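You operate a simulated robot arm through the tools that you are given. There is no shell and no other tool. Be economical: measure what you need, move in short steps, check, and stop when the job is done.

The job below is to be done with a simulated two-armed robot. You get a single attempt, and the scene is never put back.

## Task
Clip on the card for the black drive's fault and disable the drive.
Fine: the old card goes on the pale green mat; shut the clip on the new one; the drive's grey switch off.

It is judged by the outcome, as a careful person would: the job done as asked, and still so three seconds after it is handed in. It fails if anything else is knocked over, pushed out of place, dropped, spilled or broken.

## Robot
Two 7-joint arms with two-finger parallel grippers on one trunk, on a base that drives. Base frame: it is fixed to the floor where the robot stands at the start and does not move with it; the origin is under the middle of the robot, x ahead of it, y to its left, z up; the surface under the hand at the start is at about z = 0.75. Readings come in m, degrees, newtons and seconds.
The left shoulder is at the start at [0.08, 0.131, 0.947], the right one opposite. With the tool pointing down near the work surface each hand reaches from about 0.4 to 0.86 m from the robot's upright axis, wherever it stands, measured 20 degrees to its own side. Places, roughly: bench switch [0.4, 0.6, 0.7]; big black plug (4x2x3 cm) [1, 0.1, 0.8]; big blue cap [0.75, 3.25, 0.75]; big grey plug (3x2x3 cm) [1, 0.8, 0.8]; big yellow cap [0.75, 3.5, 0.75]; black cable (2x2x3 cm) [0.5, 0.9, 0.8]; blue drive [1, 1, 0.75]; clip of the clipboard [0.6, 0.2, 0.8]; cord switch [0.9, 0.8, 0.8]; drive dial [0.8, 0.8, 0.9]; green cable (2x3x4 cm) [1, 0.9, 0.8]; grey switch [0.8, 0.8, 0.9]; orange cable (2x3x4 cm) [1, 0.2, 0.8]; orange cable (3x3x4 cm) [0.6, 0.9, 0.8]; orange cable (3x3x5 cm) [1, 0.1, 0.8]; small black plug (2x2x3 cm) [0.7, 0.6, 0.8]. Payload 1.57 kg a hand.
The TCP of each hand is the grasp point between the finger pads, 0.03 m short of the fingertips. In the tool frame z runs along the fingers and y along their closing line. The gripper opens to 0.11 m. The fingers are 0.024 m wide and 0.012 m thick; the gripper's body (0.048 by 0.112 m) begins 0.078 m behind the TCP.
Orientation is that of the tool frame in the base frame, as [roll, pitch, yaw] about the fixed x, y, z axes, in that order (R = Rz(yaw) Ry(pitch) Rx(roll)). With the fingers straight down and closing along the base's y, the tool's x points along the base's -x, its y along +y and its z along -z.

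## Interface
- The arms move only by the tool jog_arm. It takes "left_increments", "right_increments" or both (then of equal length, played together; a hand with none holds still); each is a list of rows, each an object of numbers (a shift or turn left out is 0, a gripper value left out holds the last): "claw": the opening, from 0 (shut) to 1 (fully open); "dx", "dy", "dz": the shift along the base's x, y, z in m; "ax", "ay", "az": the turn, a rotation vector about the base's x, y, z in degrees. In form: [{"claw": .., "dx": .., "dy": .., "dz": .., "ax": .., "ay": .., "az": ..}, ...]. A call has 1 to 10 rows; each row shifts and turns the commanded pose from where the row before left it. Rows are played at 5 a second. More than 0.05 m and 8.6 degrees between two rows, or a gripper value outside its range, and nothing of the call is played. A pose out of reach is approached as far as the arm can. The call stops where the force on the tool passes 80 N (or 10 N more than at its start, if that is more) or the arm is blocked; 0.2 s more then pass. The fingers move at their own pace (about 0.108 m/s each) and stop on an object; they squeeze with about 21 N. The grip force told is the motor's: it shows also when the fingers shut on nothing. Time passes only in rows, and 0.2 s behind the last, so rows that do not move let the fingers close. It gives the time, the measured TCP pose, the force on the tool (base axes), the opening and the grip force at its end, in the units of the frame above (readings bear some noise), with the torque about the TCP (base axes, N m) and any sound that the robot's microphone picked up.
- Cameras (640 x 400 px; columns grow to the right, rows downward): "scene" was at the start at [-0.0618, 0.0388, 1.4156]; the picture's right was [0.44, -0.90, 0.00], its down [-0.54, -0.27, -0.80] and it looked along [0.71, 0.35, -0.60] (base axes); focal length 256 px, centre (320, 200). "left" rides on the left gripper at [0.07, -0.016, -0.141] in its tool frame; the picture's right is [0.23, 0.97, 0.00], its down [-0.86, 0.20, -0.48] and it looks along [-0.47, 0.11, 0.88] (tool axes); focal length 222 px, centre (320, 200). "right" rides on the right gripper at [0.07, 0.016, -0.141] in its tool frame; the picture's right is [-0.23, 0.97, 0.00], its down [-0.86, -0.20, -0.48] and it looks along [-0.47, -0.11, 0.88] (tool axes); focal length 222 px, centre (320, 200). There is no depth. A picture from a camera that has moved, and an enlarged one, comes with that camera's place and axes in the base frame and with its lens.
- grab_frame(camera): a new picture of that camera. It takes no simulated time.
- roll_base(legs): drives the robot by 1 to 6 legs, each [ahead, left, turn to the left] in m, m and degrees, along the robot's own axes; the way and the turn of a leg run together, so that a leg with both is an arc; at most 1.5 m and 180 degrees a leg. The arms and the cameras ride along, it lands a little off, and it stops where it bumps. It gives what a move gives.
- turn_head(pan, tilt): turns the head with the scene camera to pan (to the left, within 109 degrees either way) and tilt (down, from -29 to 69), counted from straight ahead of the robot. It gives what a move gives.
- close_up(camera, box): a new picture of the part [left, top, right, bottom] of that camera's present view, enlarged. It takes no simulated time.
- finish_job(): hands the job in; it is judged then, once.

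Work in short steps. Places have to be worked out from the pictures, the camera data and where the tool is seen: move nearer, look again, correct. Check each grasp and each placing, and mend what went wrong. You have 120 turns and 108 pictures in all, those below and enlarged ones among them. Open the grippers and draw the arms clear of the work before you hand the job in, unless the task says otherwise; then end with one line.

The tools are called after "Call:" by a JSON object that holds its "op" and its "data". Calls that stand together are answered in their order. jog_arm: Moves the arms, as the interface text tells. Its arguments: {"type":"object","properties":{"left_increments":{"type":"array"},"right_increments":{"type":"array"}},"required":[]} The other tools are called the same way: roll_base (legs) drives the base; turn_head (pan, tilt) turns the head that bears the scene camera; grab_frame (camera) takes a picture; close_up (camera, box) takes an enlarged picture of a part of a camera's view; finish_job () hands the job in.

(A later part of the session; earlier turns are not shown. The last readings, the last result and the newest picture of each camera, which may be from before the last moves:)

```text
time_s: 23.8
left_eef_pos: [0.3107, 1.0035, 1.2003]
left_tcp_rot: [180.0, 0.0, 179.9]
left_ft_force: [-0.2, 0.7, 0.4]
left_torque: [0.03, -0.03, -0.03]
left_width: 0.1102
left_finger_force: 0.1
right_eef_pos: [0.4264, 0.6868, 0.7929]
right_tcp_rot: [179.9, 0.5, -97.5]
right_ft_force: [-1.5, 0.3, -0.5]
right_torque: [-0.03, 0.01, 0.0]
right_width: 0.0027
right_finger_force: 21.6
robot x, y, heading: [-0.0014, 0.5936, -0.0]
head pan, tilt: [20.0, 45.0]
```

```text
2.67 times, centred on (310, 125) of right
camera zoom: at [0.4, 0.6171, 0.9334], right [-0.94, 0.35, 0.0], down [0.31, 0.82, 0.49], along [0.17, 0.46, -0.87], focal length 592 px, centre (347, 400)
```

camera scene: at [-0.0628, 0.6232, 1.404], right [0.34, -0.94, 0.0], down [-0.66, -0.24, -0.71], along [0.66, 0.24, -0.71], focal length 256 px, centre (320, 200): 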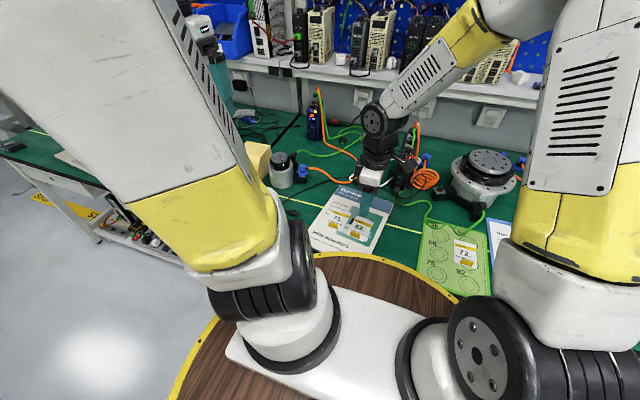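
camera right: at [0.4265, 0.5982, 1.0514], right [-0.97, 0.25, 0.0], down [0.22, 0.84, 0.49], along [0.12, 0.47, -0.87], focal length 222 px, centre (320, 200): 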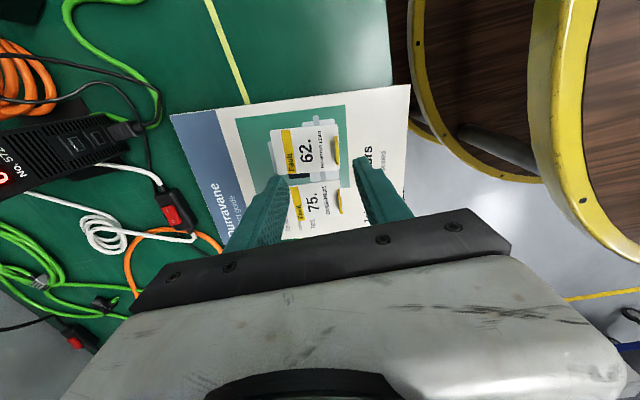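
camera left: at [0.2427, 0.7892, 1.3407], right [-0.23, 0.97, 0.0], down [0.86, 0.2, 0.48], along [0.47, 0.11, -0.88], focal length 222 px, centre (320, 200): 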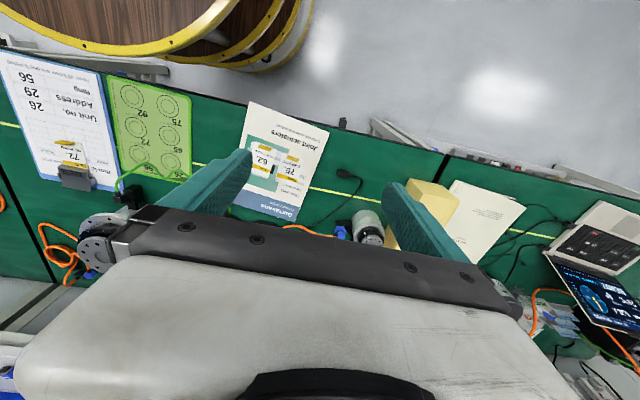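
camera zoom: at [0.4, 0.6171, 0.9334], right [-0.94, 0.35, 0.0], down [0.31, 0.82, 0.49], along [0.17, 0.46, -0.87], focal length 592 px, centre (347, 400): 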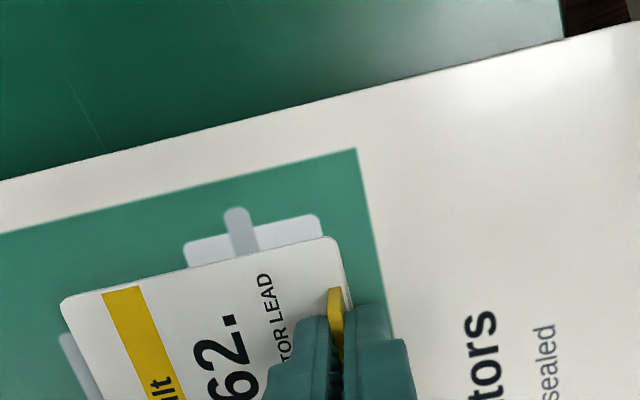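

Card 62 is gripped. I lift it, restore the yaw, and drive back right by 0.3 m to bring the clip into reach.

Call:
{"op": "jog_arm", "data": {"right_increments": [{"dz": 0.02}, {"dz": 0.04}, {"dz": 0.04, "az": 6}, {"dz": 0.01}]}}

Call:
{"op": "roll_base", "data": {"legs": [[0, -0.3, 0]]}}

Call:
{"op": "grab_frame", "data": {"camera": "scene"}}

```text
time_s: 24.8
left_eef_pos: [0.3108, 1.0018, 1.201]
left_tcp_rot: [-180.0, 0.0, -180.0]
left_ft_force: [-0.9, 0.0, 0.1]
left_torque: [-0.01, -0.03, 0.0]
left_width: 0.1103
left_finger_force: 0.0
right_eef_pos: [0.4255, 0.6859, 0.9024]
right_tcp_rot: [179.9, 0.4, -91.5]
right_ft_force: [-0.1, 0.4, -0.3]
right_torque: [0.0, -0.01, -0.03]
right_width: 0.0029
right_finger_force: 20.8
robot x, y, heading: [0.0022, 0.5942, 0.2]
head pan, tilt: [20.0, 45.0]
```

```text
time_s: 26.8
left_eef_pos: [0.3103, 0.7093, 1.1999]
left_tcp_rot: [179.9, 0.0, -180.0]
left_ft_force: [0.3, 0.3, -0.8]
left_torque: [-0.02, 0.01, -0.02]
left_width: 0.1099
left_finger_force: 0.1
right_eef_pos: [0.4266, 0.3922, 0.9033]
right_tcp_rot: [-179.9, 0.6, -91.6]
right_ft_force: [1.0, 0.5, 0.6]
right_torque: [-0.02, 0.01, 0.03]
right_width: 0.0025
right_finger_force: 21.1
robot x, y, heading: [-0.001, 0.2996, -0.2]
head pan, tilt: [20.0, 45.0]
```

```text
67 pictures are left
camera scene: at [-0.0627, 0.3302, 1.404], right [0.34, -0.94, 0.0], down [-0.66, -0.24, -0.71], along [0.66, 0.24, -0.71], focal length 256 px, centre (320, 200)
```

scene: 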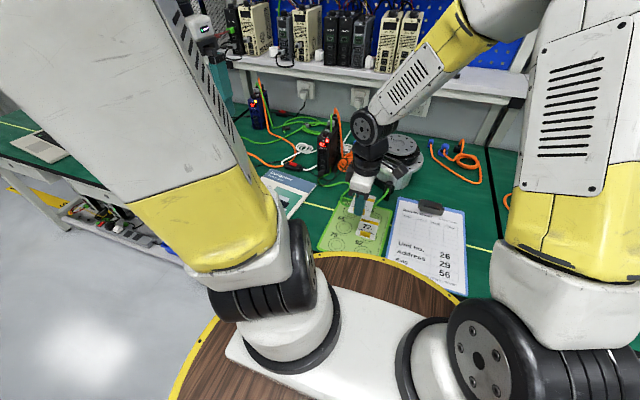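

I move over the clipboard in line with the clip, keeping high, and check the alignment.

Call:
{"op": "jog_arm", "data": {"right_increments": [{"dy": -0.045}, {"dy": -0.045}, {"dy": -0.045}, {"dy": -0.045}, {"dy": -0.036, "dz": -0.02}, {"dx": 0.02, "dz": -0.03}, {"dx": 0.01, "dz": -0.02}]}}

Call:
{"op": "close_up", "data": {"camera": "right", "box": [50, 80, 400, 290]}}

```text
time_s: 28.4
left_eef_pos: [0.3089, 0.7104, 1.2007]
left_tcp_rot: [180.0, 0.0, 179.9]
left_ft_force: [0.3, 0.9, -0.4]
left_torque: [0.0, -0.02, -0.01]
left_width: 0.11
left_finger_force: 0.1
right_eef_pos: [0.4544, 0.1764, 0.8352]
right_tcp_rot: [-179.9, 0.7, -91.5]
right_ft_force: [-0.3, 0.1, -0.2]
right_torque: [0.0, 0.0, 0.02]
right_width: 0.0028
right_finger_force: 21.3
robot x, y, heading: [-0.0031, 0.2976, -0.1]
head pan, tilt: [20.0, 45.0]
```

```text
1.83 times, centred on (225, 185) of right
camera zoom: at [0.4364, 0.1057, 0.9748], right [-0.97, 0.25, 0.0], down [0.22, 0.84, 0.49], along [0.12, 0.47, -0.87], focal length 406 px, centre (494, 227)
```

zoom: 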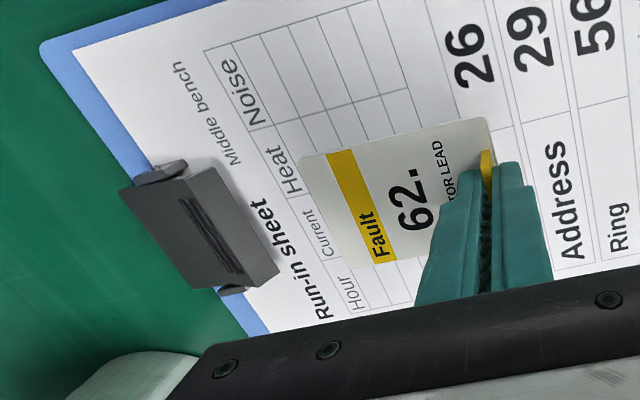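

Card 62 is lined up; the clip's front edge is at x≈0.60, y centre 0.1775. I turn it 2°, shift 1 mm, and lower gently to find the board surface.

Call:
{"op": "jog_arm", "data": {"right_increments": [{"az": 2, "dy": 0.002, "dz": -0.02}, {"dz": -0.015}, {"dz": -0.004}, {"dz": -0.003}, {"dz": -0.002}]}}

Call:
{"op": "close_up", "data": {"camera": "right", "box": [50, 80, 400, 290]}}

```text
time_s: 29.6
left_eef_pos: [0.31, 0.7102, 1.2008]
left_tcp_rot: [-180.0, 0.1, -179.9]
left_ft_force: [0.1, -0.4, 0.7]
left_torque: [0.04, 0.01, 0.01]
left_width: 0.1101
left_finger_force: 0.0
right_eef_pos: [0.4553, 0.179, 0.7889]
right_tcp_rot: [-179.9, 0.6, -89.5]
right_ft_force: [-0.7, 0.3, 2.1]
right_torque: [0.04, 0.04, 0.01]
right_width: 0.0029
right_finger_force: 21.0
robot x, y, heading: [-0.0032, 0.304, 0.0]
head pan, tilt: [20.0, 45.0]
```

```text
1.83 times, centred on (225, 185) of right
camera zoom: at [0.4392, 0.1079, 0.9301], right [-0.98, 0.22, 0.0], down [0.19, 0.85, 0.49], along [0.11, 0.48, -0.87], focal length 406 px, centre (494, 227)
```

zoom: 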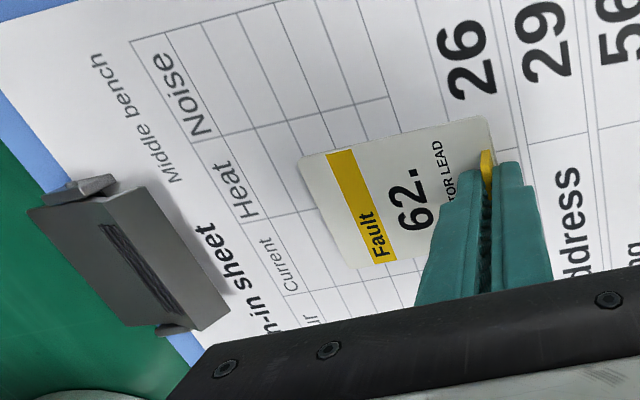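

Contact is at TCP z≈0.789. I raise 1.5 mm and slide the head of the card toward the clip in small steps.

Call:
{"op": "jog_arm", "data": {"right_increments": [{"dz": 0.002, "dy": -0.002, "az": 1.5}, {"dx": 0.02}, {"dx": 0.02}, {"dx": 0.01}]}}

Call:
{"op": "close_up", "data": {"camera": "right", "box": [120, 80, 400, 250]}}

Call:
{"op": "close_up", "data": {"camera": "scene", "box": [360, 160, 480, 290]}}

```text
time_s: 30.6
left_eef_pos: [0.3102, 0.7102, 1.2003]
left_tcp_rot: [-180.0, -0.1, 180.0]
left_ft_force: [0.4, 0.1, 0.9]
left_torque: [-0.01, -0.03, 0.0]
left_width: 0.11
left_finger_force: 0.0
right_eef_pos: [0.5041, 0.1768, 0.7923]
right_tcp_rot: [179.9, 0.5, -87.9]
right_ft_force: [-0.5, 0.1, -0.1]
right_torque: [-0.01, 0.05, 0.03]
right_width: 0.0027
right_finger_force: 21.0
robot x, y, heading: [0.0006, 0.3028, -0.2]
head pan, tilt: [20.0, 45.0]
```

```text
2.29 times, centred on (260, 165) of right
camera zoom: at [0.4897, 0.1064, 0.9323], right [-0.98, 0.19, 0.0], down [0.17, 0.86, 0.49], along [0.09, 0.48, -0.87], focal length 508 px, centre (457, 280)
```

zoom: 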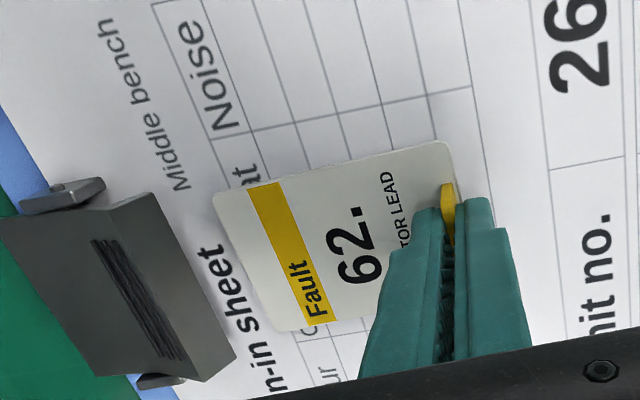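

```text
3.08 times, centred on (420, 225) of scene
camera zoom: at [-0.0628, 0.3301, 1.404], right [0.34, -0.94, 0.0], down [-0.66, -0.24, -0.71], along [0.66, 0.24, -0.71], focal length 787 px, centre (12, 123)
```

zoom: 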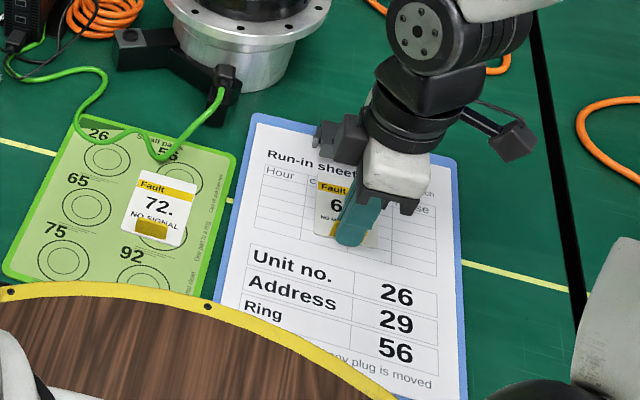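

The card head faces the open jaw, about 3–4 mm off centre. I correct that and slide in the remaining 2.5 cm.

Call:
{"op": "jog_arm", "data": {"right_increments": [{"dy": -0.003, "dx": 0.006, "az": -1}, {"dx": 0.008}, {"dx": 0.007}, {"dx": 0.005}]}}

Call:
{"op": "close_up", "data": {"camera": "right", "box": [120, 80, 400, 250]}}

```text
time_s: 31.6
left_eef_pos: [0.3093, 0.7096, 1.2008]
left_tcp_rot: [180.0, 0.0, 180.0]
left_ft_force: [0.0, 0.3, 0.2]
left_torque: [0.0, -0.03, -0.02]
left_width: 0.1098
left_finger_force: 0.1
right_eef_pos: [0.5302, 0.1735, 0.792]
right_tcp_rot: [-180.0, 0.4, -89.0]
right_ft_force: [-0.4, -0.8, -0.5]
right_torque: [-0.02, 0.01, 0.0]
right_width: 0.0028
right_finger_force: 21.1
robot x, y, heading: [0.0013, 0.3029, -0.1]
head pan, tilt: [20.0, 45.0]
```

```text
2.29 times, centred on (260, 165) of right
camera zoom: at [0.5151, 0.1028, 0.9321], right [-0.98, 0.21, 0.0], down [0.18, 0.85, 0.49], along [0.1, 0.48, -0.87], focal length 508 px, centre (457, 280)
```

zoom: 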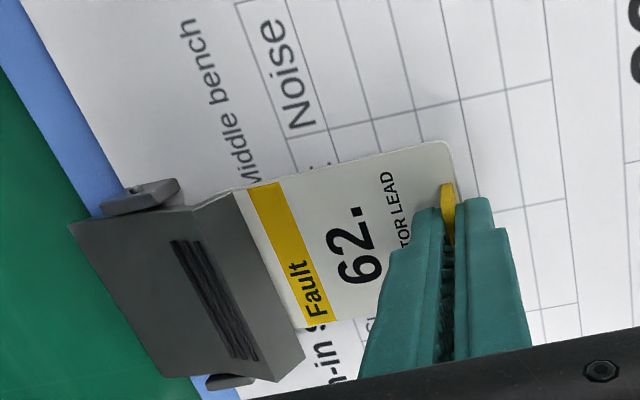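

The head is under the lip with no resistance. I push 4 mm further, set it down on the board, release and lift.

Call:
{"op": "jog_arm", "data": {"right_increments": [{"dx": 0.004}, {"dz": -0.003}, {"claw": 0.35}, {}, {"dz": 0.03}, {"dz": 0.04}, {"dz": 0.04}]}}

Call:
{"op": "close_up", "data": {"camera": "right", "box": [120, 80, 400, 250]}}

```text
time_s: 33.2
left_eef_pos: [0.3098, 0.7102, 1.2001]
left_tcp_rot: [180.0, 0.0, -180.0]
left_ft_force: [0.5, -1.0, -0.1]
left_torque: [-0.02, 0.01, 0.01]
left_width: 0.1101
left_finger_force: 0.0
right_eef_pos: [0.5352, 0.1752, 0.8975]
right_tcp_rot: [180.0, 0.6, -89.0]
right_ft_force: [0.4, 0.9, -0.3]
right_torque: [-0.02, 0.04, 0.0]
right_width: 0.0382
right_finger_force: 0.1
robot x, y, heading: [-0.0008, 0.3037, -0.2]
head pan, tilt: [20.0, 45.0]
```

```text
2.29 times, centred on (260, 165) of right
camera zoom: at [0.5196, 0.1033, 1.0385], right [-0.98, 0.21, 0.0], down [0.18, 0.85, 0.49], along [0.1, 0.48, -0.87], focal length 508 px, centre (457, 280)
```

zoom: 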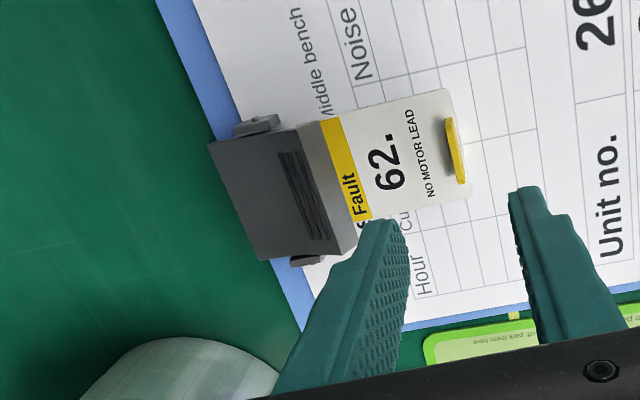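

Card 62 sits under the jaw. I close the fingers, move over the front (ridges) of the clip and press down to shut it.

Call:
{"op": "jog_arm", "data": {"right_increments": [{"claw": 0, "dx": 0.03}, {"dx": 0.03}, {"dx": 0.018, "dz": -0.03}, {"dz": -0.03}, {"dz": -0.015}]}}

Call:
{"op": "close_up", "data": {"camera": "right", "box": [180, 50, 430, 210]}}

```text
time_s: 34.4
left_eef_pos: [0.311, 0.7097, 1.2008]
left_tcp_rot: [180.0, 0.0, -180.0]
left_ft_force: [0.4, 0.5, -0.1]
left_torque: [0.01, -0.01, -0.01]
left_width: 0.1102
left_finger_force: 0.0
right_eef_pos: [0.6146, 0.1751, 0.8235]
right_tcp_rot: [-179.9, 0.5, -88.9]
right_ft_force: [-0.5, 0.9, 0.8]
right_torque: [-0.01, 0.01, -0.06]
right_width: 0.0001
right_finger_force: 21.2
robot x, y, heading: [0.0035, 0.3047, -0.1]
head pan, tilt: [20.0, 45.0]
```

```text
2.50 times, centred on (305, 130) of right
camera zoom: at [0.5988, 0.104, 0.964], right [-0.98, 0.21, 0.0], down [0.18, 0.85, 0.49], along [0.1, 0.48, -0.87], focal length 555 px, centre (358, 375)
```

zoom: 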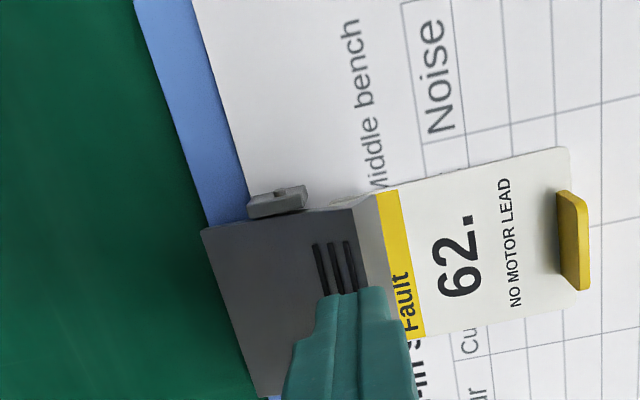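

The fingertip is over the ridges. I press down stepwise.

Call:
{"op": "jog_arm", "data": {"right_increments": [{"dz": -0.012}, {"dz": -0.006}, {"dz": -0.004}, {"dz": -0.004}, {"dz": -0.004}, {"dz": -0.003}]}}

Call:
{"op": "close_up", "data": {"camera": "right", "box": [180, 50, 430, 210]}}

```text
time_s: 35.5
left_eef_pos: [0.3087, 0.7092, 1.203]
left_tcp_rot: [180.0, 0.2, 180.0]
left_ft_force: [0.0, -0.1, -0.8]
left_torque: [-0.02, -0.02, -0.03]
left_width: 0.1098
left_finger_force: 0.0
right_eef_pos: [0.6142, 0.1753, 0.8018]
right_tcp_rot: [-179.7, 0.5, -89.1]
right_ft_force: [-13.4, -0.4, 31.1]
right_torque: [-0.18, 0.68, -0.01]
right_width: 0.0
right_finger_force: 21.0
robot x, y, heading: [-0.0011, 0.3016, -0.1]
head pan, tilt: [20.0, 45.0]
stopped in row 5 (right hand): the force on the tool passed its limit at 88 N (the readings are from after the stop); the commanded pose is now the measured one
```

```text
2.50 times, centred on (305, 130) of right
camera zoom: at [0.5978, 0.1034, 0.9426], right [-0.98, 0.21, 0.0], down [0.18, 0.85, 0.49], along [0.1, 0.47, -0.87], focal length 555 px, centre (358, 375)
```

zoom: 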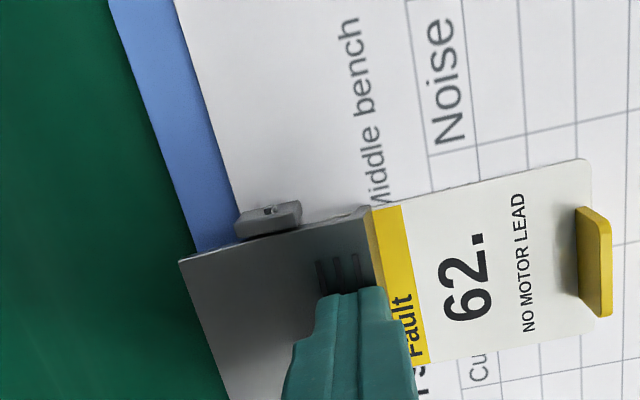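

The force peaked and the plate looks level or tail-up. I lift and verify.

Call:
{"op": "jog_arm", "data": {"right_increments": [{"dz": 0.03}, {"dz": 0.04}, {"dz": 0.04, "dx": -0.03}, {"dz": 0.03, "dx": -0.03}]}}

Call:
{"op": "close_up", "data": {"camera": "right", "box": [180, 50, 430, 210]}}

Call:
{"op": "close_up", "data": {"camera": "scene", "box": [370, 180, 480, 280]}}

```text
time_s: 36.5
left_eef_pos: [0.3119, 0.7098, 1.1997]
left_tcp_rot: [179.9, 0.0, -180.0]
left_ft_force: [0.1, -0.1, -0.3]
left_torque: [0.01, 0.03, -0.04]
left_width: 0.1101
left_finger_force: 0.0
right_eef_pos: [0.5559, 0.1719, 0.9415]
right_tcp_rot: [-179.8, 0.5, -88.9]
right_ft_force: [0.1, -0.5, 0.0]
right_torque: [0.01, 0.06, -0.01]
right_width: 0.0
right_finger_force: 21.4
robot x, y, heading: [0.0027, 0.3015, -0.0]
head pan, tilt: [20.0, 45.0]
```

```text
2.50 times, centred on (305, 130) of right
camera zoom: at [0.5406, 0.1007, 1.0827], right [-0.98, 0.21, 0.0], down [0.18, 0.85, 0.49], along [0.1, 0.48, -0.87], focal length 555 px, centre (358, 375)
```

zoom: 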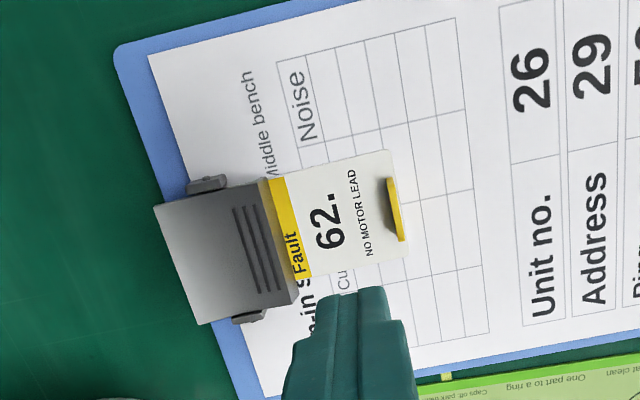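

```text
4.00 times, centred on (425, 230) of scene
camera zoom: at [-0.0625, 0.33, 1.404], right [0.34, -0.94, 0.0], down [-0.66, -0.24, -0.71], along [0.66, 0.24, -0.71], focal length 1023 px, centre (-100, 80)
```

zoom: 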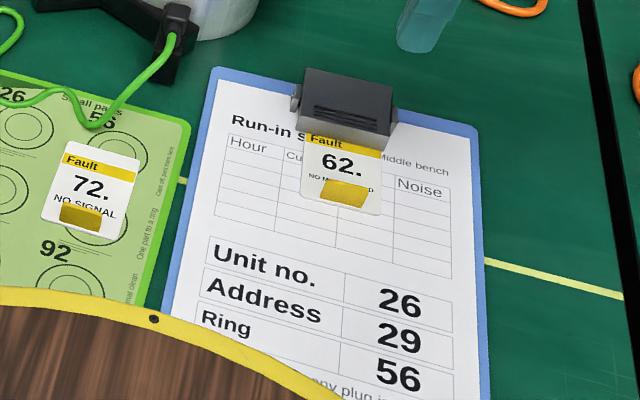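

The clip is shut on card 62, and 72 lies on the mat. Now the drive: I move the base left 0.3 m and look at the drive's top and front.

Call:
{"op": "roll_base", "data": {"legs": [[0, 0.3, 0]]}}

Call:
{"op": "turn_head", "data": {"pan": 0, "tilt": 40}}

Call:
{"op": "grab_frame", "data": {"camera": "scene"}}

Call:
{"op": "grab_frame", "data": {"camera": "right"}}

```text
time_s: 38.6
left_eef_pos: [0.3111, 1.0058, 1.2011]
left_tcp_rot: [180.0, 0.1, 180.0]
left_ft_force: [0.5, 0.3, -0.1]
left_torque: [-0.02, 0.01, 0.01]
left_width: 0.1099
left_finger_force: 0.1
right_eef_pos: [0.5573, 0.4686, 0.9404]
right_tcp_rot: [-179.6, 0.5, -89.0]
right_ft_force: [-0.1, -0.5, 0.2]
right_torque: [-0.02, 0.04, 0.02]
right_width: 0.0001
right_finger_force: 21.5
robot x, y, heading: [-0.0014, 0.6015, 0.1]
head pan, tilt: [20.0, 45.0]
```

```text
time_s: 39.4
left_eef_pos: [0.3104, 1.0061, 1.2]
left_tcp_rot: [180.0, 0.0, -180.0]
left_ft_force: [0.1, 0.0, -0.4]
left_torque: [0.0, 0.03, -0.01]
left_width: 0.1101
left_finger_force: 0.2
right_eef_pos: [0.5569, 0.4681, 0.9417]
right_tcp_rot: [-179.7, 0.5, -89.0]
right_ft_force: [-0.2, 0.0, -0.6]
right_torque: [0.03, -0.01, -0.02]
right_width: 0.0002
right_finger_force: 20.6
robot x, y, heading: [0.0026, 0.5968, 0.0]
head pan, tilt: [0.0, 40.0]
```

```text
56 pictures are left
camera scene: at [-0.0544, 0.5983, 1.4112], right [0.0, -1.0, 0.0], down [-0.64, 0.0, -0.77], along [0.77, 0.0, -0.64], focal length 256 px, centre (320, 200)
```

scene: 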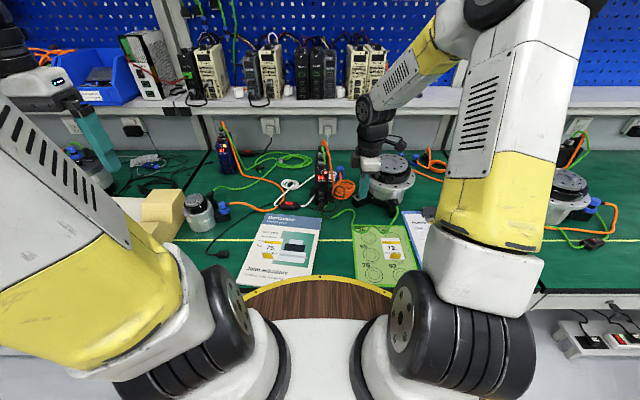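

```text
55 pictures are left
camera right: at [0.5407, 0.3969, 1.0826], right [-0.98, 0.21, 0.0], down [0.18, 0.85, 0.49], along [0.1, 0.48, -0.87], focal length 222 px, centre (320, 200)
```

right: 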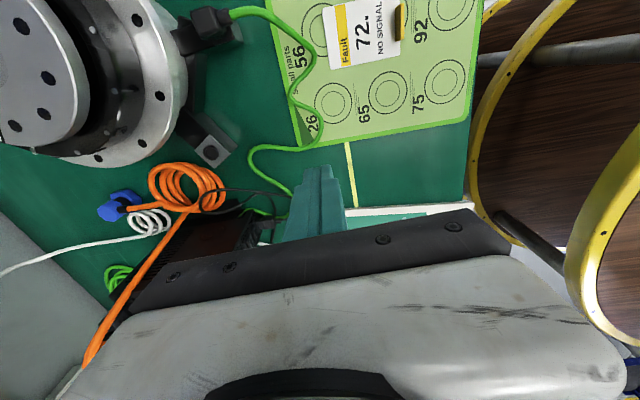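

I zoom in on the drive from the front.

Call:
{"op": "close_up", "data": {"camera": "scene", "box": [290, 130, 370, 220]}}

```text
4.44 times, centred on (330, 175) of scene
camera zoom: at [-0.0544, 0.5983, 1.4112], right [0.0, -1.0, 0.0], down [-0.64, 0.0, -0.77], along [0.77, 0.0, -0.64], focal length 1137 px, centre (276, 311)
```

zoom: 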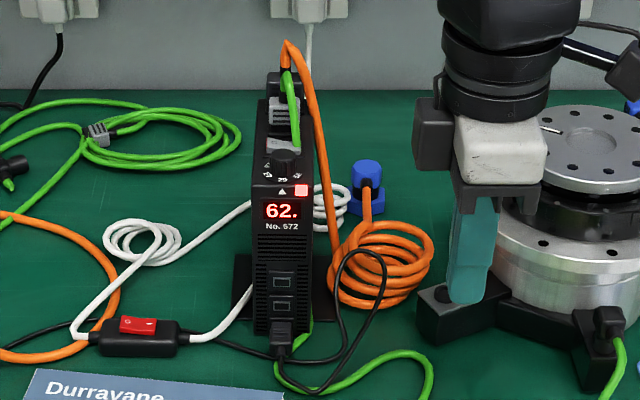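

The drive's top is at z≈0.90, with the dial at about (0.75, 0.59) and something grey behind it. I withdraw the right arm and bring the left hand over to view the top.

Call:
{"op": "jog_arm", "data": {"right_increments": [{"dz": 0.04}, {"dz": 0.03, "dy": -0.03}, {"dz": 0.02, "dy": -0.04, "dx": -0.01}, {"dz": 0.02, "dy": -0.04, "dx": -0.02}, {"dz": 0.02, "dy": -0.03, "dx": -0.02}, {"dz": 0.02, "dy": -0.03, "dx": -0.03}, {}, {}, {}, {}], "left_increments": [{"claw": 0}, {"dx": 0.03, "dy": -0.03}, {"dx": 0.03, "dy": -0.03}, {"dx": 0.03, "dy": -0.03}, {"dx": 0.03, "dy": -0.03}, {"dx": 0.03, "dy": -0.03}, {"dx": 0.03, "dy": -0.03}, {"dx": 0.03, "dy": -0.03}, {"dx": 0.03, "dy": -0.03, "dz": -0.02}, {"dx": 0.03, "dy": -0.03, "dz": -0.02}]}}

Call:
{"op": "jog_arm", "data": {"left_increments": [{"dx": 0.03, "dy": -0.03, "dz": -0.02}, {"dx": 0.03, "dy": -0.03, "dz": -0.02}, {"dx": 0.03, "dy": -0.03, "dz": -0.02}, {"dx": 0.03, "dy": -0.03, "dz": -0.02}, {"dy": -0.035, "dz": -0.02}]}}

Call:
{"op": "grab_frame", "data": {"camera": "left"}}

Call:
{"op": "grab_frame", "data": {"camera": "scene"}}

```text
time_s: 41.6
left_eef_pos: [0.5774, 0.7348, 1.161]
left_tcp_rot: [180.0, 0.0, -179.9]
left_ft_force: [0.1, 0.1, 0.2]
left_torque: [0.01, -0.03, 0.0]
left_width: 0.0
left_finger_force: 21.5
right_eef_pos: [0.4761, 0.2984, 1.0928]
right_tcp_rot: [-179.8, 0.6, -88.8]
right_ft_force: [-0.3, -1.4, -0.4]
right_torque: [0.0, -0.04, 0.0]
right_width: 0.0001
right_finger_force: 21.1
robot x, y, heading: [-0.0017, 0.6013, -0.0]
head pan, tilt: [0.0, 40.0]
```

```text
time_s: 42.8
left_eef_pos: [0.6995, 0.5801, 1.0605]
left_tcp_rot: [180.0, -0.1, -180.0]
left_ft_force: [-0.1, 0.2, -0.2]
left_torque: [0.0, 0.02, 0.01]
left_width: 0.0
left_finger_force: 21.2
right_eef_pos: [0.4768, 0.2977, 1.0928]
right_tcp_rot: [-179.7, 0.6, -89.0]
right_ft_force: [-0.1, 0.5, 0.4]
right_torque: [-0.04, -0.01, -0.01]
right_width: 0.0001
right_finger_force: 21.1
robot x, y, heading: [-0.0014, 0.5987, -0.1]
head pan, tilt: [0.0, 40.0]
```

```text
53 pictures are left
camera left: at [0.6317, 0.5635, 1.2016], right [-0.23, 0.97, 0.0], down [0.85, 0.2, 0.48], along [0.47, 0.11, -0.88], focal length 222 px, centre (320, 200)
```

left: 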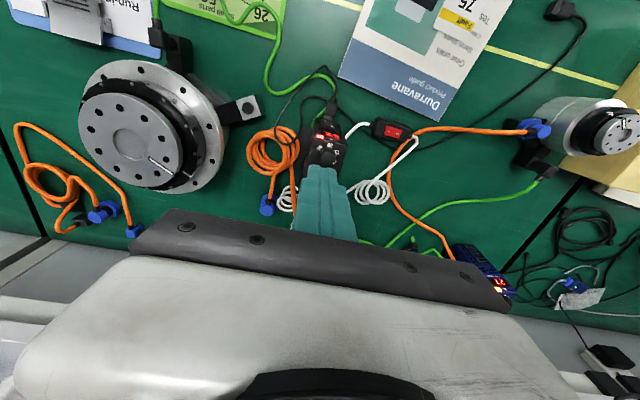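

```text
52 pictures are left
camera scene: at [-0.0544, 0.5985, 1.4113], right [0.0, -1.0, 0.0], down [-0.64, 0.0, -0.77], along [0.77, 0.0, -0.64], focal length 256 px, centre (320, 200)
```

scene: 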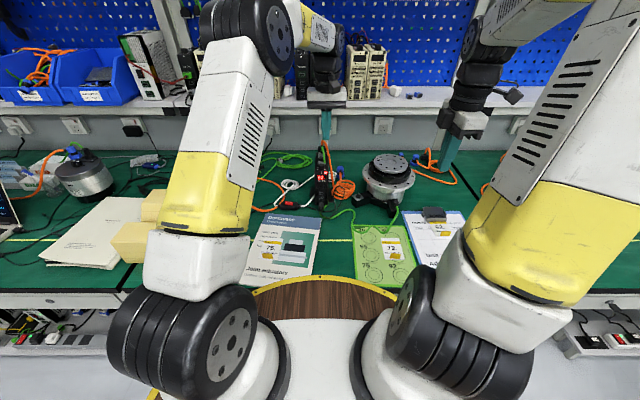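

The fingers hide the switch. I shift the hand 7 cm left and lower it a bit for a clear view.

Call:
{"op": "jog_arm", "data": {"left_increments": [{"dy": 0.04, "dx": 0.01}, {"dy": 0.03, "dz": -0.03, "dx": 0.01}, {"dz": -0.03}]}}

Call:
{"op": "close_up", "data": {"camera": "left", "box": [140, 60, 400, 240]}}

```text
time_s: 43.6
left_eef_pos: [0.7204, 0.6524, 0.9998]
left_tcp_rot: [-180.0, 0.1, -180.0]
left_ft_force: [-0.1, -0.6, 1.1]
left_torque: [-0.04, -0.01, 0.01]
left_width: 0.0001
left_finger_force: 21.1
right_eef_pos: [0.4768, 0.2974, 1.0921]
right_tcp_rot: [-179.7, 0.5, -89.0]
right_ft_force: [-0.4, -0.6, 0.5]
right_torque: [0.0, -0.01, 0.02]
right_width: 0.0
right_finger_force: 21.5
robot x, y, heading: [0.0018, 0.6005, 0.1]
head pan, tilt: [0.0, 40.0]
```

```text
2.22 times, centred on (270, 150) of left
camera zoom: at [0.6528, 0.6353, 1.1409], right [-0.23, 0.97, 0.0], down [0.85, 0.2, 0.48], along [0.47, 0.11, -0.88], focal length 494 px, centre (431, 311)
```

zoom: 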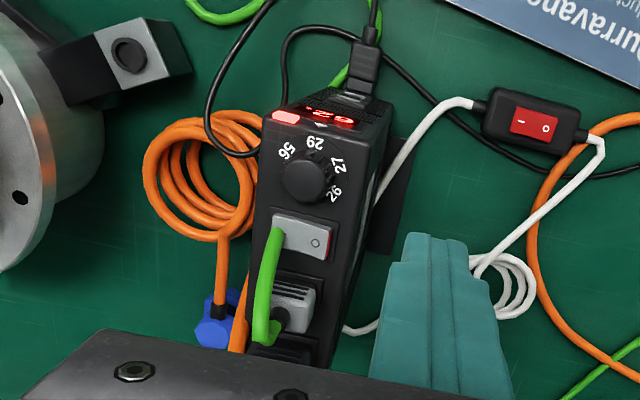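

The grey rocker lies at y≈0.577–0.611, x≈0.748, with its O end at +y and its top at z≈0.919, and the dial and a plug are close on either side. I'll press the O end with one 12 mm-thick finger, gripper open along x, so I rotate the left hand 90° above.

Call:
{"op": "jog_arm", "data": {"left_increments": [{"claw": 1, "dz": 0.03, "az": -8.5}, {"az": -8.5, "dx": -0.01}, {"az": -8.5, "dx": -0.01}, {"az": -8.5, "dx": -0.01}, {"az": -8.5, "dx": -0.004}, {"az": -8.5}, {"az": -8.5}, {"az": -8.5}, {"az": -8.5}, {"az": -8.5}]}}

Call:
{"op": "jog_arm", "data": {"left_increments": [{"az": -5, "dy": -0.02}, {"dy": -0.022}]}}

Call:
{"op": "grab_frame", "data": {"camera": "left"}}

Call:
{"op": "close_up", "data": {"camera": "scene", "box": [270, 100, 390, 220]}}

```text
time_s: 45.8
left_eef_pos: [0.6849, 0.65, 1.03]
left_tcp_rot: [-180.0, 0.0, 94.8]
left_ft_force: [-0.6, 0.6, -0.1]
left_torque: [0.0, 0.01, 0.0]
left_width: 0.1102
left_finger_force: 0.1
right_eef_pos: [0.475, 0.298, 1.0931]
right_tcp_rot: [-179.7, 0.4, -89.0]
right_ft_force: [1.5, -1.3, -1.1]
right_torque: [0.03, -0.03, 0.01]
right_width: 0.0002
right_finger_force: 20.9
robot x, y, heading: [0.0005, 0.596, 0.1]
head pan, tilt: [0.0, 40.0]
```

```text
time_s: 46.4
left_eef_pos: [0.6865, 0.6082, 1.0305]
left_tcp_rot: [179.9, 0.0, 90.0]
left_ft_force: [-0.8, 0.9, 0.2]
left_torque: [0.0, -0.04, 0.02]
left_width: 0.1099
left_finger_force: 0.1
right_eef_pos: [0.4771, 0.297, 1.0932]
right_tcp_rot: [-179.6, 0.5, -89.0]
right_ft_force: [0.0, 1.1, 0.5]
right_torque: [-0.04, -0.01, 0.01]
right_width: 0.0
right_finger_force: 20.7
robot x, y, heading: [0.0029, 0.5984, 0.1]
head pan, tilt: [0.0, 40.0]
```

```text
50 pictures are left
camera left: at [0.6716, 0.6783, 1.1708], right [0.97, 0.23, 0.0], down [0.2, -0.85, 0.48], along [0.11, -0.47, -0.88], focal length 222 px, centre (320, 200)
```

left: 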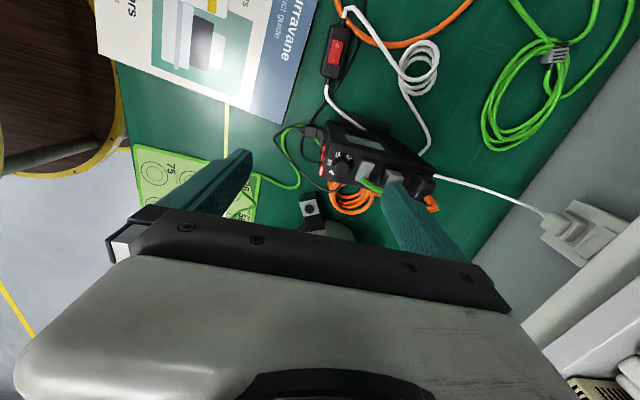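

```text
3.33 times, centred on (330, 160) of scene
camera zoom: at [-0.0544, 0.5984, 1.4113], right [0.0, -1.0, 0.0], down [-0.64, 0.0, -0.77], along [0.77, 0.0, -0.64], focal length 853 px, centre (287, 333)
```

zoom: 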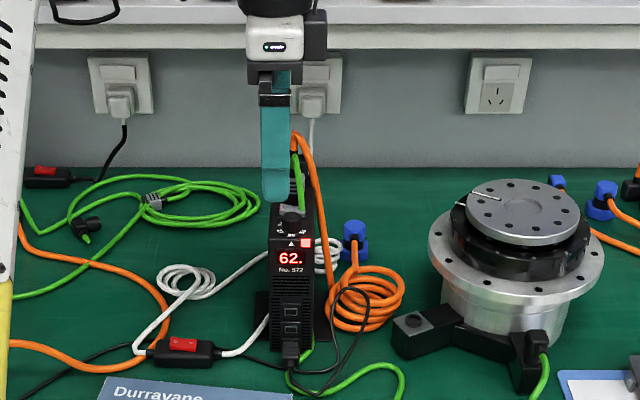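

Call:
{"op": "close_up", "data": {"camera": "left", "box": [300, 100, 460, 220]}}

```text
3.33 times, centred on (380, 160) of left
camera zoom: at [0.6716, 0.6783, 1.1708], right [0.97, 0.23, 0.0], down [0.2, -0.85, 0.48], along [0.11, -0.47, -0.88], focal length 740 px, centre (120, 333)
```

zoom: 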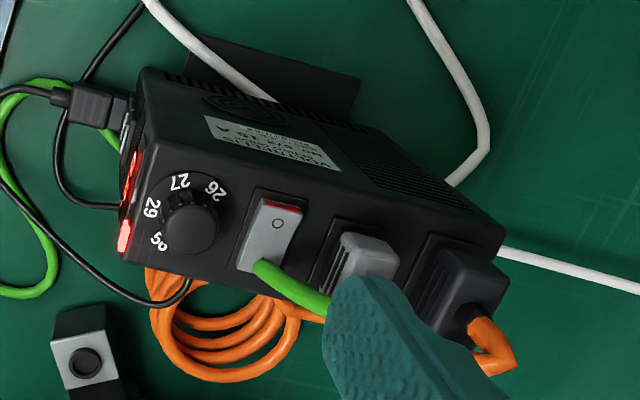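

The O end is at (0.747, 0.603) and the far fingertip is right above it, clear of the plug and dial. I descend to just above the switch.

Call:
{"op": "jog_arm", "data": {"left_increments": [{"dz": -0.03}, {"dz": -0.025}, {"dz": -0.013}]}}

Call:
{"op": "close_up", "data": {"camera": "left", "box": [300, 80, 460, 200]}}

Call:
{"op": "close_up", "data": {"camera": "scene", "box": [290, 120, 360, 190]}}

```text
time_s: 47.2
left_eef_pos: [0.6852, 0.6098, 0.9626]
left_tcp_rot: [-180.0, 0.0, 90.0]
left_ft_force: [-0.1, 0.6, 0.8]
left_torque: [0.03, -0.01, -0.02]
left_width: 0.1097
left_finger_force: 0.2
right_eef_pos: [0.4763, 0.2967, 1.0932]
right_tcp_rot: [-179.6, 0.6, -89.0]
right_ft_force: [-0.5, 0.4, 0.2]
right_torque: [0.0, 0.02, -0.04]
right_width: 0.0001
right_finger_force: 21.2
robot x, y, heading: [0.0001, 0.5967, 0.0]
head pan, tilt: [0.0, 40.0]
```

```text
3.33 times, centred on (380, 140) of left
camera zoom: at [0.6711, 0.6788, 1.1022], right [0.97, 0.23, 0.0], down [0.2, -0.85, 0.48], along [0.11, -0.47, -0.88], focal length 740 px, centre (120, 400)
```

zoom: 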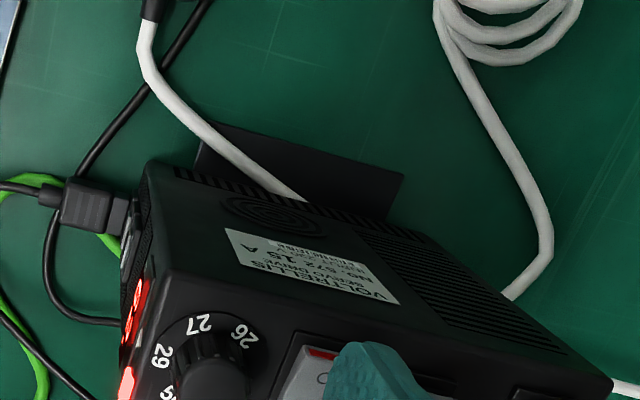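

```text
5.71 times, centred on (325, 155) of scene
camera zoom: at [-0.0544, 0.5982, 1.4113], right [0.0, -1.0, 0.0], down [-0.64, 0.0, -0.77], along [0.77, 0.0, -0.64], focal length 1462 px, centre (291, 457)
```

zoom: 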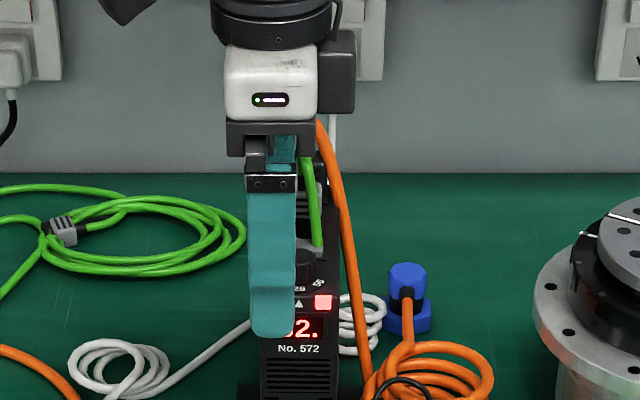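

The fingertip is directly above the O end. I press down in small steps.

Call:
{"op": "jog_arm", "data": {"left_increments": [{"dz": -0.01, "dx": -0.001, "dy": -0.001}, {"dz": -0.004}, {"dz": -0.004}, {"dz": -0.003}]}}

Call:
{"op": "close_up", "data": {"camera": "left", "box": [300, 80, 460, 200]}}

Call:
{"op": "close_up", "data": {"camera": "scene", "box": [290, 120, 360, 190]}}

```text
time_s: 48.2
left_eef_pos: [0.6865, 0.6086, 0.946]
left_tcp_rot: [179.5, 0.1, 90.1]
left_ft_force: [-3.6, 6.1, 41.3]
left_torque: [-0.3, -2.19, 0.47]
left_width: 0.1067
left_finger_force: 0.1
right_eef_pos: [0.4749, 0.298, 1.0924]
right_tcp_rot: [-179.7, 0.5, -88.9]
right_ft_force: [-0.5, -0.7, 0.1]
right_torque: [-0.02, -0.02, 0.01]
right_width: 0.0002
right_finger_force: 20.2
robot x, y, heading: [0.0019, 0.5972, 0.3]
head pan, tilt: [0.0, 40.0]
```

```text
3.33 times, centred on (380, 140) of left
camera zoom: at [0.6701, 0.6775, 1.0862], right [0.97, 0.23, 0.01], down [0.2, -0.85, 0.48], along [0.12, -0.47, -0.88], focal length 740 px, centre (120, 400)
```

zoom: 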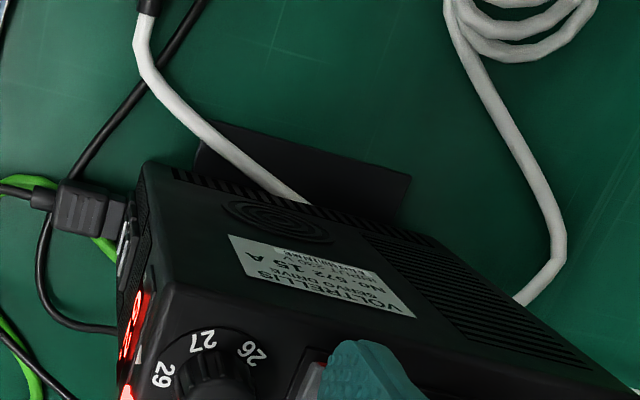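

```text
5.71 times, centred on (325, 155) of scene
camera zoom: at [-0.056, 0.5985, 1.4112], right [0.0, -1.0, 0.0], down [-0.64, 0.0, -0.77], along [0.77, 0.0, -0.64], focal length 1462 px, centre (291, 457)
```

zoom: 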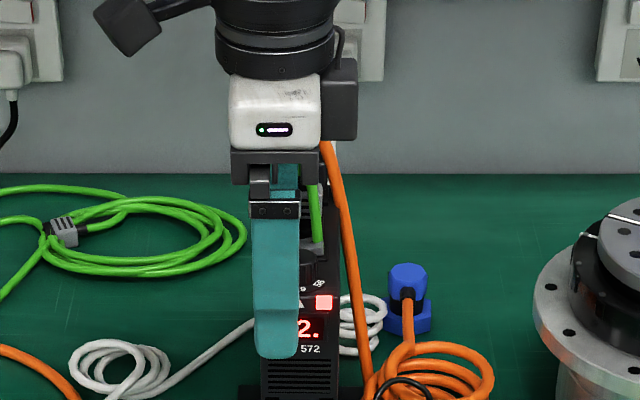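

At 41 N it rests on something without flipping; probably the flat tip sits on the bezel beyond the rocker. I lift, tilt the hand 20° so only one tip edge touches the O end inside the bezel, and look.

Call:
{"op": "jog_arm", "data": {"left_increments": [{"dz": 0.02}, {"dz": 0.015, "ax": -7}, {"ax": -7}, {"ax": -6, "dy": -0.004}]}}

Call:
{"op": "close_up", "data": {"camera": "left", "box": [300, 80, 460, 200]}}

```text
time_s: 49.2
left_eef_pos: [0.686, 0.6024, 0.9778]
left_tcp_rot: [-180.0, 20.1, 90.0]
left_ft_force: [0.4, 0.3, 0.3]
left_torque: [0.02, 0.0, -0.03]
left_width: 0.1098
left_finger_force: 0.1
right_eef_pos: [0.4774, 0.2978, 1.0937]
right_tcp_rot: [-179.6, 0.5, -89.0]
right_ft_force: [0.0, -0.2, -1.0]
right_torque: [0.03, 0.01, 0.03]
right_width: 0.0
right_finger_force: 21.0
robot x, y, heading: [0.0012, 0.5988, -0.0]
head pan, tilt: [0.0, 40.0]
```

```text
3.33 times, centred on (380, 140) of left
camera zoom: at [0.6701, 0.7171, 1.085], right [0.97, 0.21, -0.08], down [0.2, -0.64, 0.74], along [0.11, -0.74, -0.66], focal length 740 px, centre (120, 400)
```

zoom: 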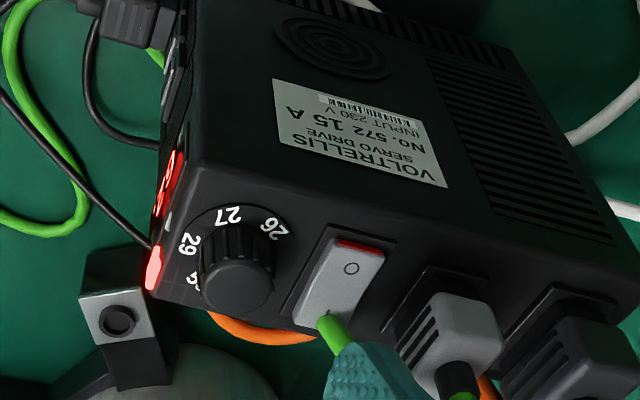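

With the better view, O is at about (0.749, 0.600, 0.912) and the rocker centre at y≈0.590. I trim x by +3 mm and press with the tip edge at y≈0.602.

Call:
{"op": "jog_arm", "data": {"left_increments": [{"dx": 0.003, "dy": -0.001, "dz": -0.015}, {"dz": -0.012}, {"dz": -0.004}, {"dz": -0.004}]}}

Call:
{"op": "close_up", "data": {"camera": "left", "box": [300, 80, 460, 200]}}

```text
time_s: 50.2
left_eef_pos: [0.6882, 0.6033, 0.9472]
left_tcp_rot: [179.3, 20.2, 90.0]
left_ft_force: [-4.9, 8.8, 46.4]
left_torque: [0.33, -2.49, 0.25]
left_width: 0.1063
left_finger_force: 0.2
right_eef_pos: [0.4755, 0.2982, 1.0935]
right_tcp_rot: [-179.7, 0.5, -88.8]
right_ft_force: [-0.3, 0.5, 1.3]
right_torque: [0.01, 0.02, 0.01]
right_width: 0.0
right_finger_force: 21.2
robot x, y, heading: [0.0023, 0.599, 0.1]
head pan, tilt: [0.0, 40.0]
```

```text
3.33 times, centred on (380, 140) of left
camera zoom: at [0.6728, 0.7173, 1.0546], right [0.97, 0.22, -0.07], down [0.19, -0.64, 0.75], along [0.12, -0.74, -0.66], focal length 740 px, centre (120, 400)
```

zoom: 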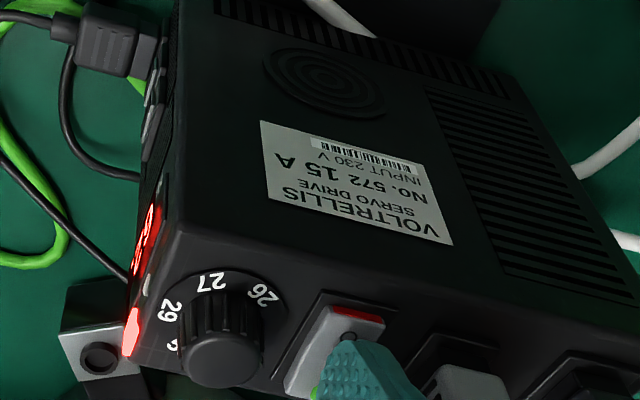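

The tip edge lands just inboard of the "O", giving too little leverage. I lift slightly, shift 5 mm toward the O end, and press harder.

Call:
{"op": "jog_arm", "data": {"left_increments": [{"dz": 0.008}, {"dy": 0.005}, {"dz": -0.006}, {"dz": -0.004}, {"dz": -0.002}, {"dz": -0.002}]}}

Call:
{"op": "close_up", "data": {"camera": "left", "box": [300, 80, 460, 200]}}

```text
time_s: 51.6
left_eef_pos: [0.6903, 0.6057, 0.9459]
left_tcp_rot: [178.9, 20.3, 89.6]
left_ft_force: [-11.4, -0.1, 78.2]
left_torque: [0.04, -3.73, -0.02]
left_width: 0.1006
left_finger_force: 0.1
right_eef_pos: [0.4741, 0.298, 1.0938]
right_tcp_rot: [-179.7, 0.5, -88.9]
right_ft_force: [0.6, -0.1, 0.0]
right_torque: [-0.01, -0.01, 0.01]
right_width: 0.0
right_finger_force: 21.2
robot x, y, heading: [-0.0025, 0.5947, 0.0]
head pan, tilt: [0.0, 40.0]
```

```text
3.33 times, centred on (380, 140) of left
camera zoom: at [0.6727, 0.7202, 1.0534], right [0.97, 0.21, -0.06], down [0.19, -0.64, 0.75], along [0.12, -0.74, -0.66], focal length 740 px, centre (120, 400)
```

zoom: 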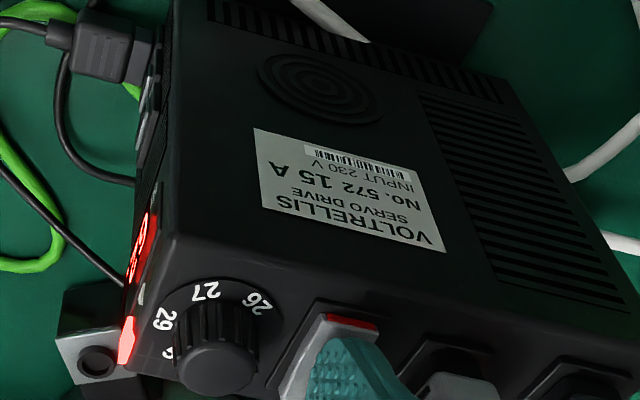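

78 N at the O end without flipping, so either my reading of the rocker or the contact point is wrong. I lift clear and look closer at it.

Call:
{"op": "jog_arm", "data": {"left_increments": [{"dz": 0.015}, {"dz": 0.02, "dx": -0.02}, {"dx": -0.03, "dz": 0.01}]}}

Call:
{"op": "close_up", "data": {"camera": "left", "box": [340, 100, 440, 180]}}

Call:
{"op": "close_up", "data": {"camera": "scene", "box": [300, 130, 350, 180]}}

```text
time_s: 52.4
left_eef_pos: [0.6388, 0.6098, 0.9796]
left_tcp_rot: [-179.8, 19.9, 90.1]
left_ft_force: [0.4, 0.2, 0.3]
left_torque: [-0.03, 0.05, -0.06]
left_width: 0.11
left_finger_force: 0.0
right_eef_pos: [0.4774, 0.2982, 1.0922]
right_tcp_rot: [-179.8, 0.5, -88.9]
right_ft_force: [-1.2, 0.0, 0.6]
right_torque: [0.0, 0.05, -0.01]
right_width: 0.0
right_finger_force: 20.7
robot x, y, heading: [-0.0003, 0.5959, -0.0]
head pan, tilt: [0.0, 40.0]
```

```text
5.00 times, centred on (390, 140) of left
camera zoom: at [0.6245, 0.7228, 1.0884], right [0.97, 0.21, -0.08], down [0.2, -0.64, 0.74], along [0.11, -0.74, -0.67], focal length 1111 px, centre (-30, 500)
```

zoom: 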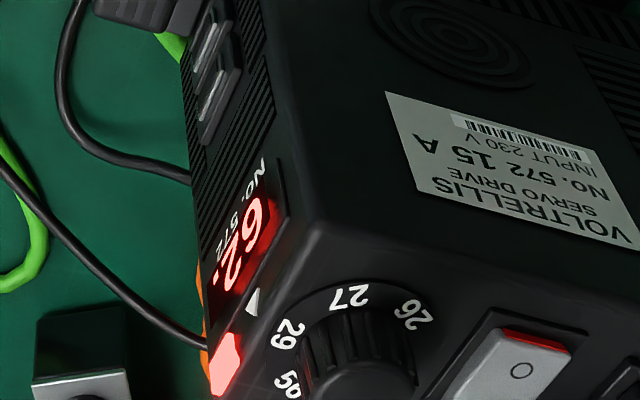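

```text
8.00 times, centred on (325, 155) of scene
camera zoom: at [-0.0539, 0.5982, 1.4113], right [0.0, -1.0, 0.0], down [-0.64, 0.0, -0.77], along [0.77, 0.0, -0.64], focal length 2047 px, centre (280, 560)
```

zoom: 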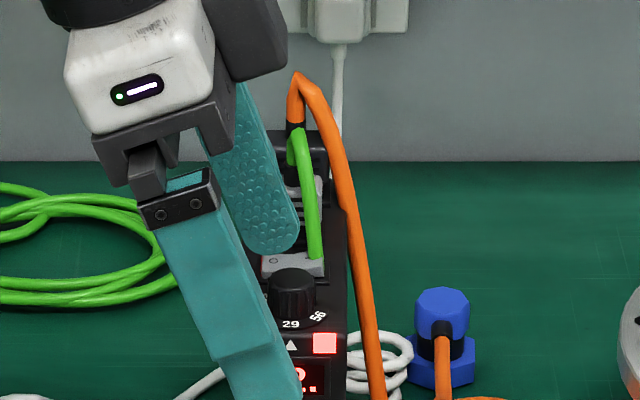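

I zoom tightly on the switch from this angle and from the head camera.

Call:
{"op": "close_up", "data": {"camera": "left", "box": [415, 155, 471, 190]}}

Call:
{"op": "close_up", "data": {"camera": "scene", "box": [312, 145, 344, 170]}}

```text
11.43 times, centred on (443, 172) of left
camera zoom: at [0.6245, 0.7228, 1.0884], right [0.97, 0.21, -0.08], down [0.2, -0.64, 0.74], along [0.11, -0.74, -0.67], focal length 2538 px, centre (-1086, 514)
```

zoom: 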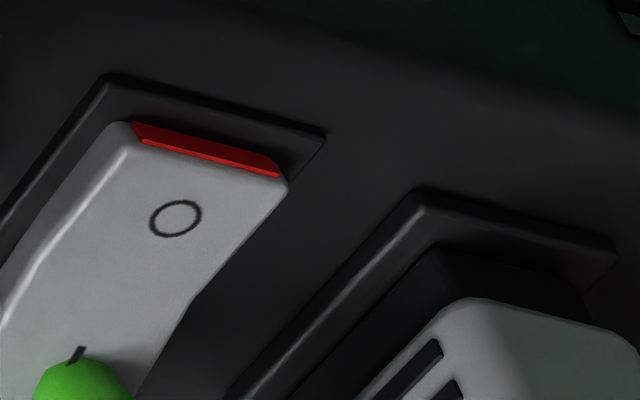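

```text
16.00 times, centred on (328, 158) of scene
camera zoom: at [-0.0539, 0.5982, 1.4113], right [0.0, -1.0, 0.0], down [-0.64, 0.0, -0.77], along [0.77, 0.0, -0.64], focal length 4094 px, centre (192, 880)
```

zoom: 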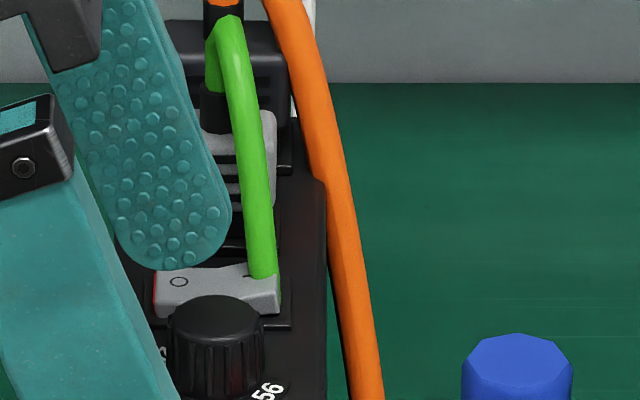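

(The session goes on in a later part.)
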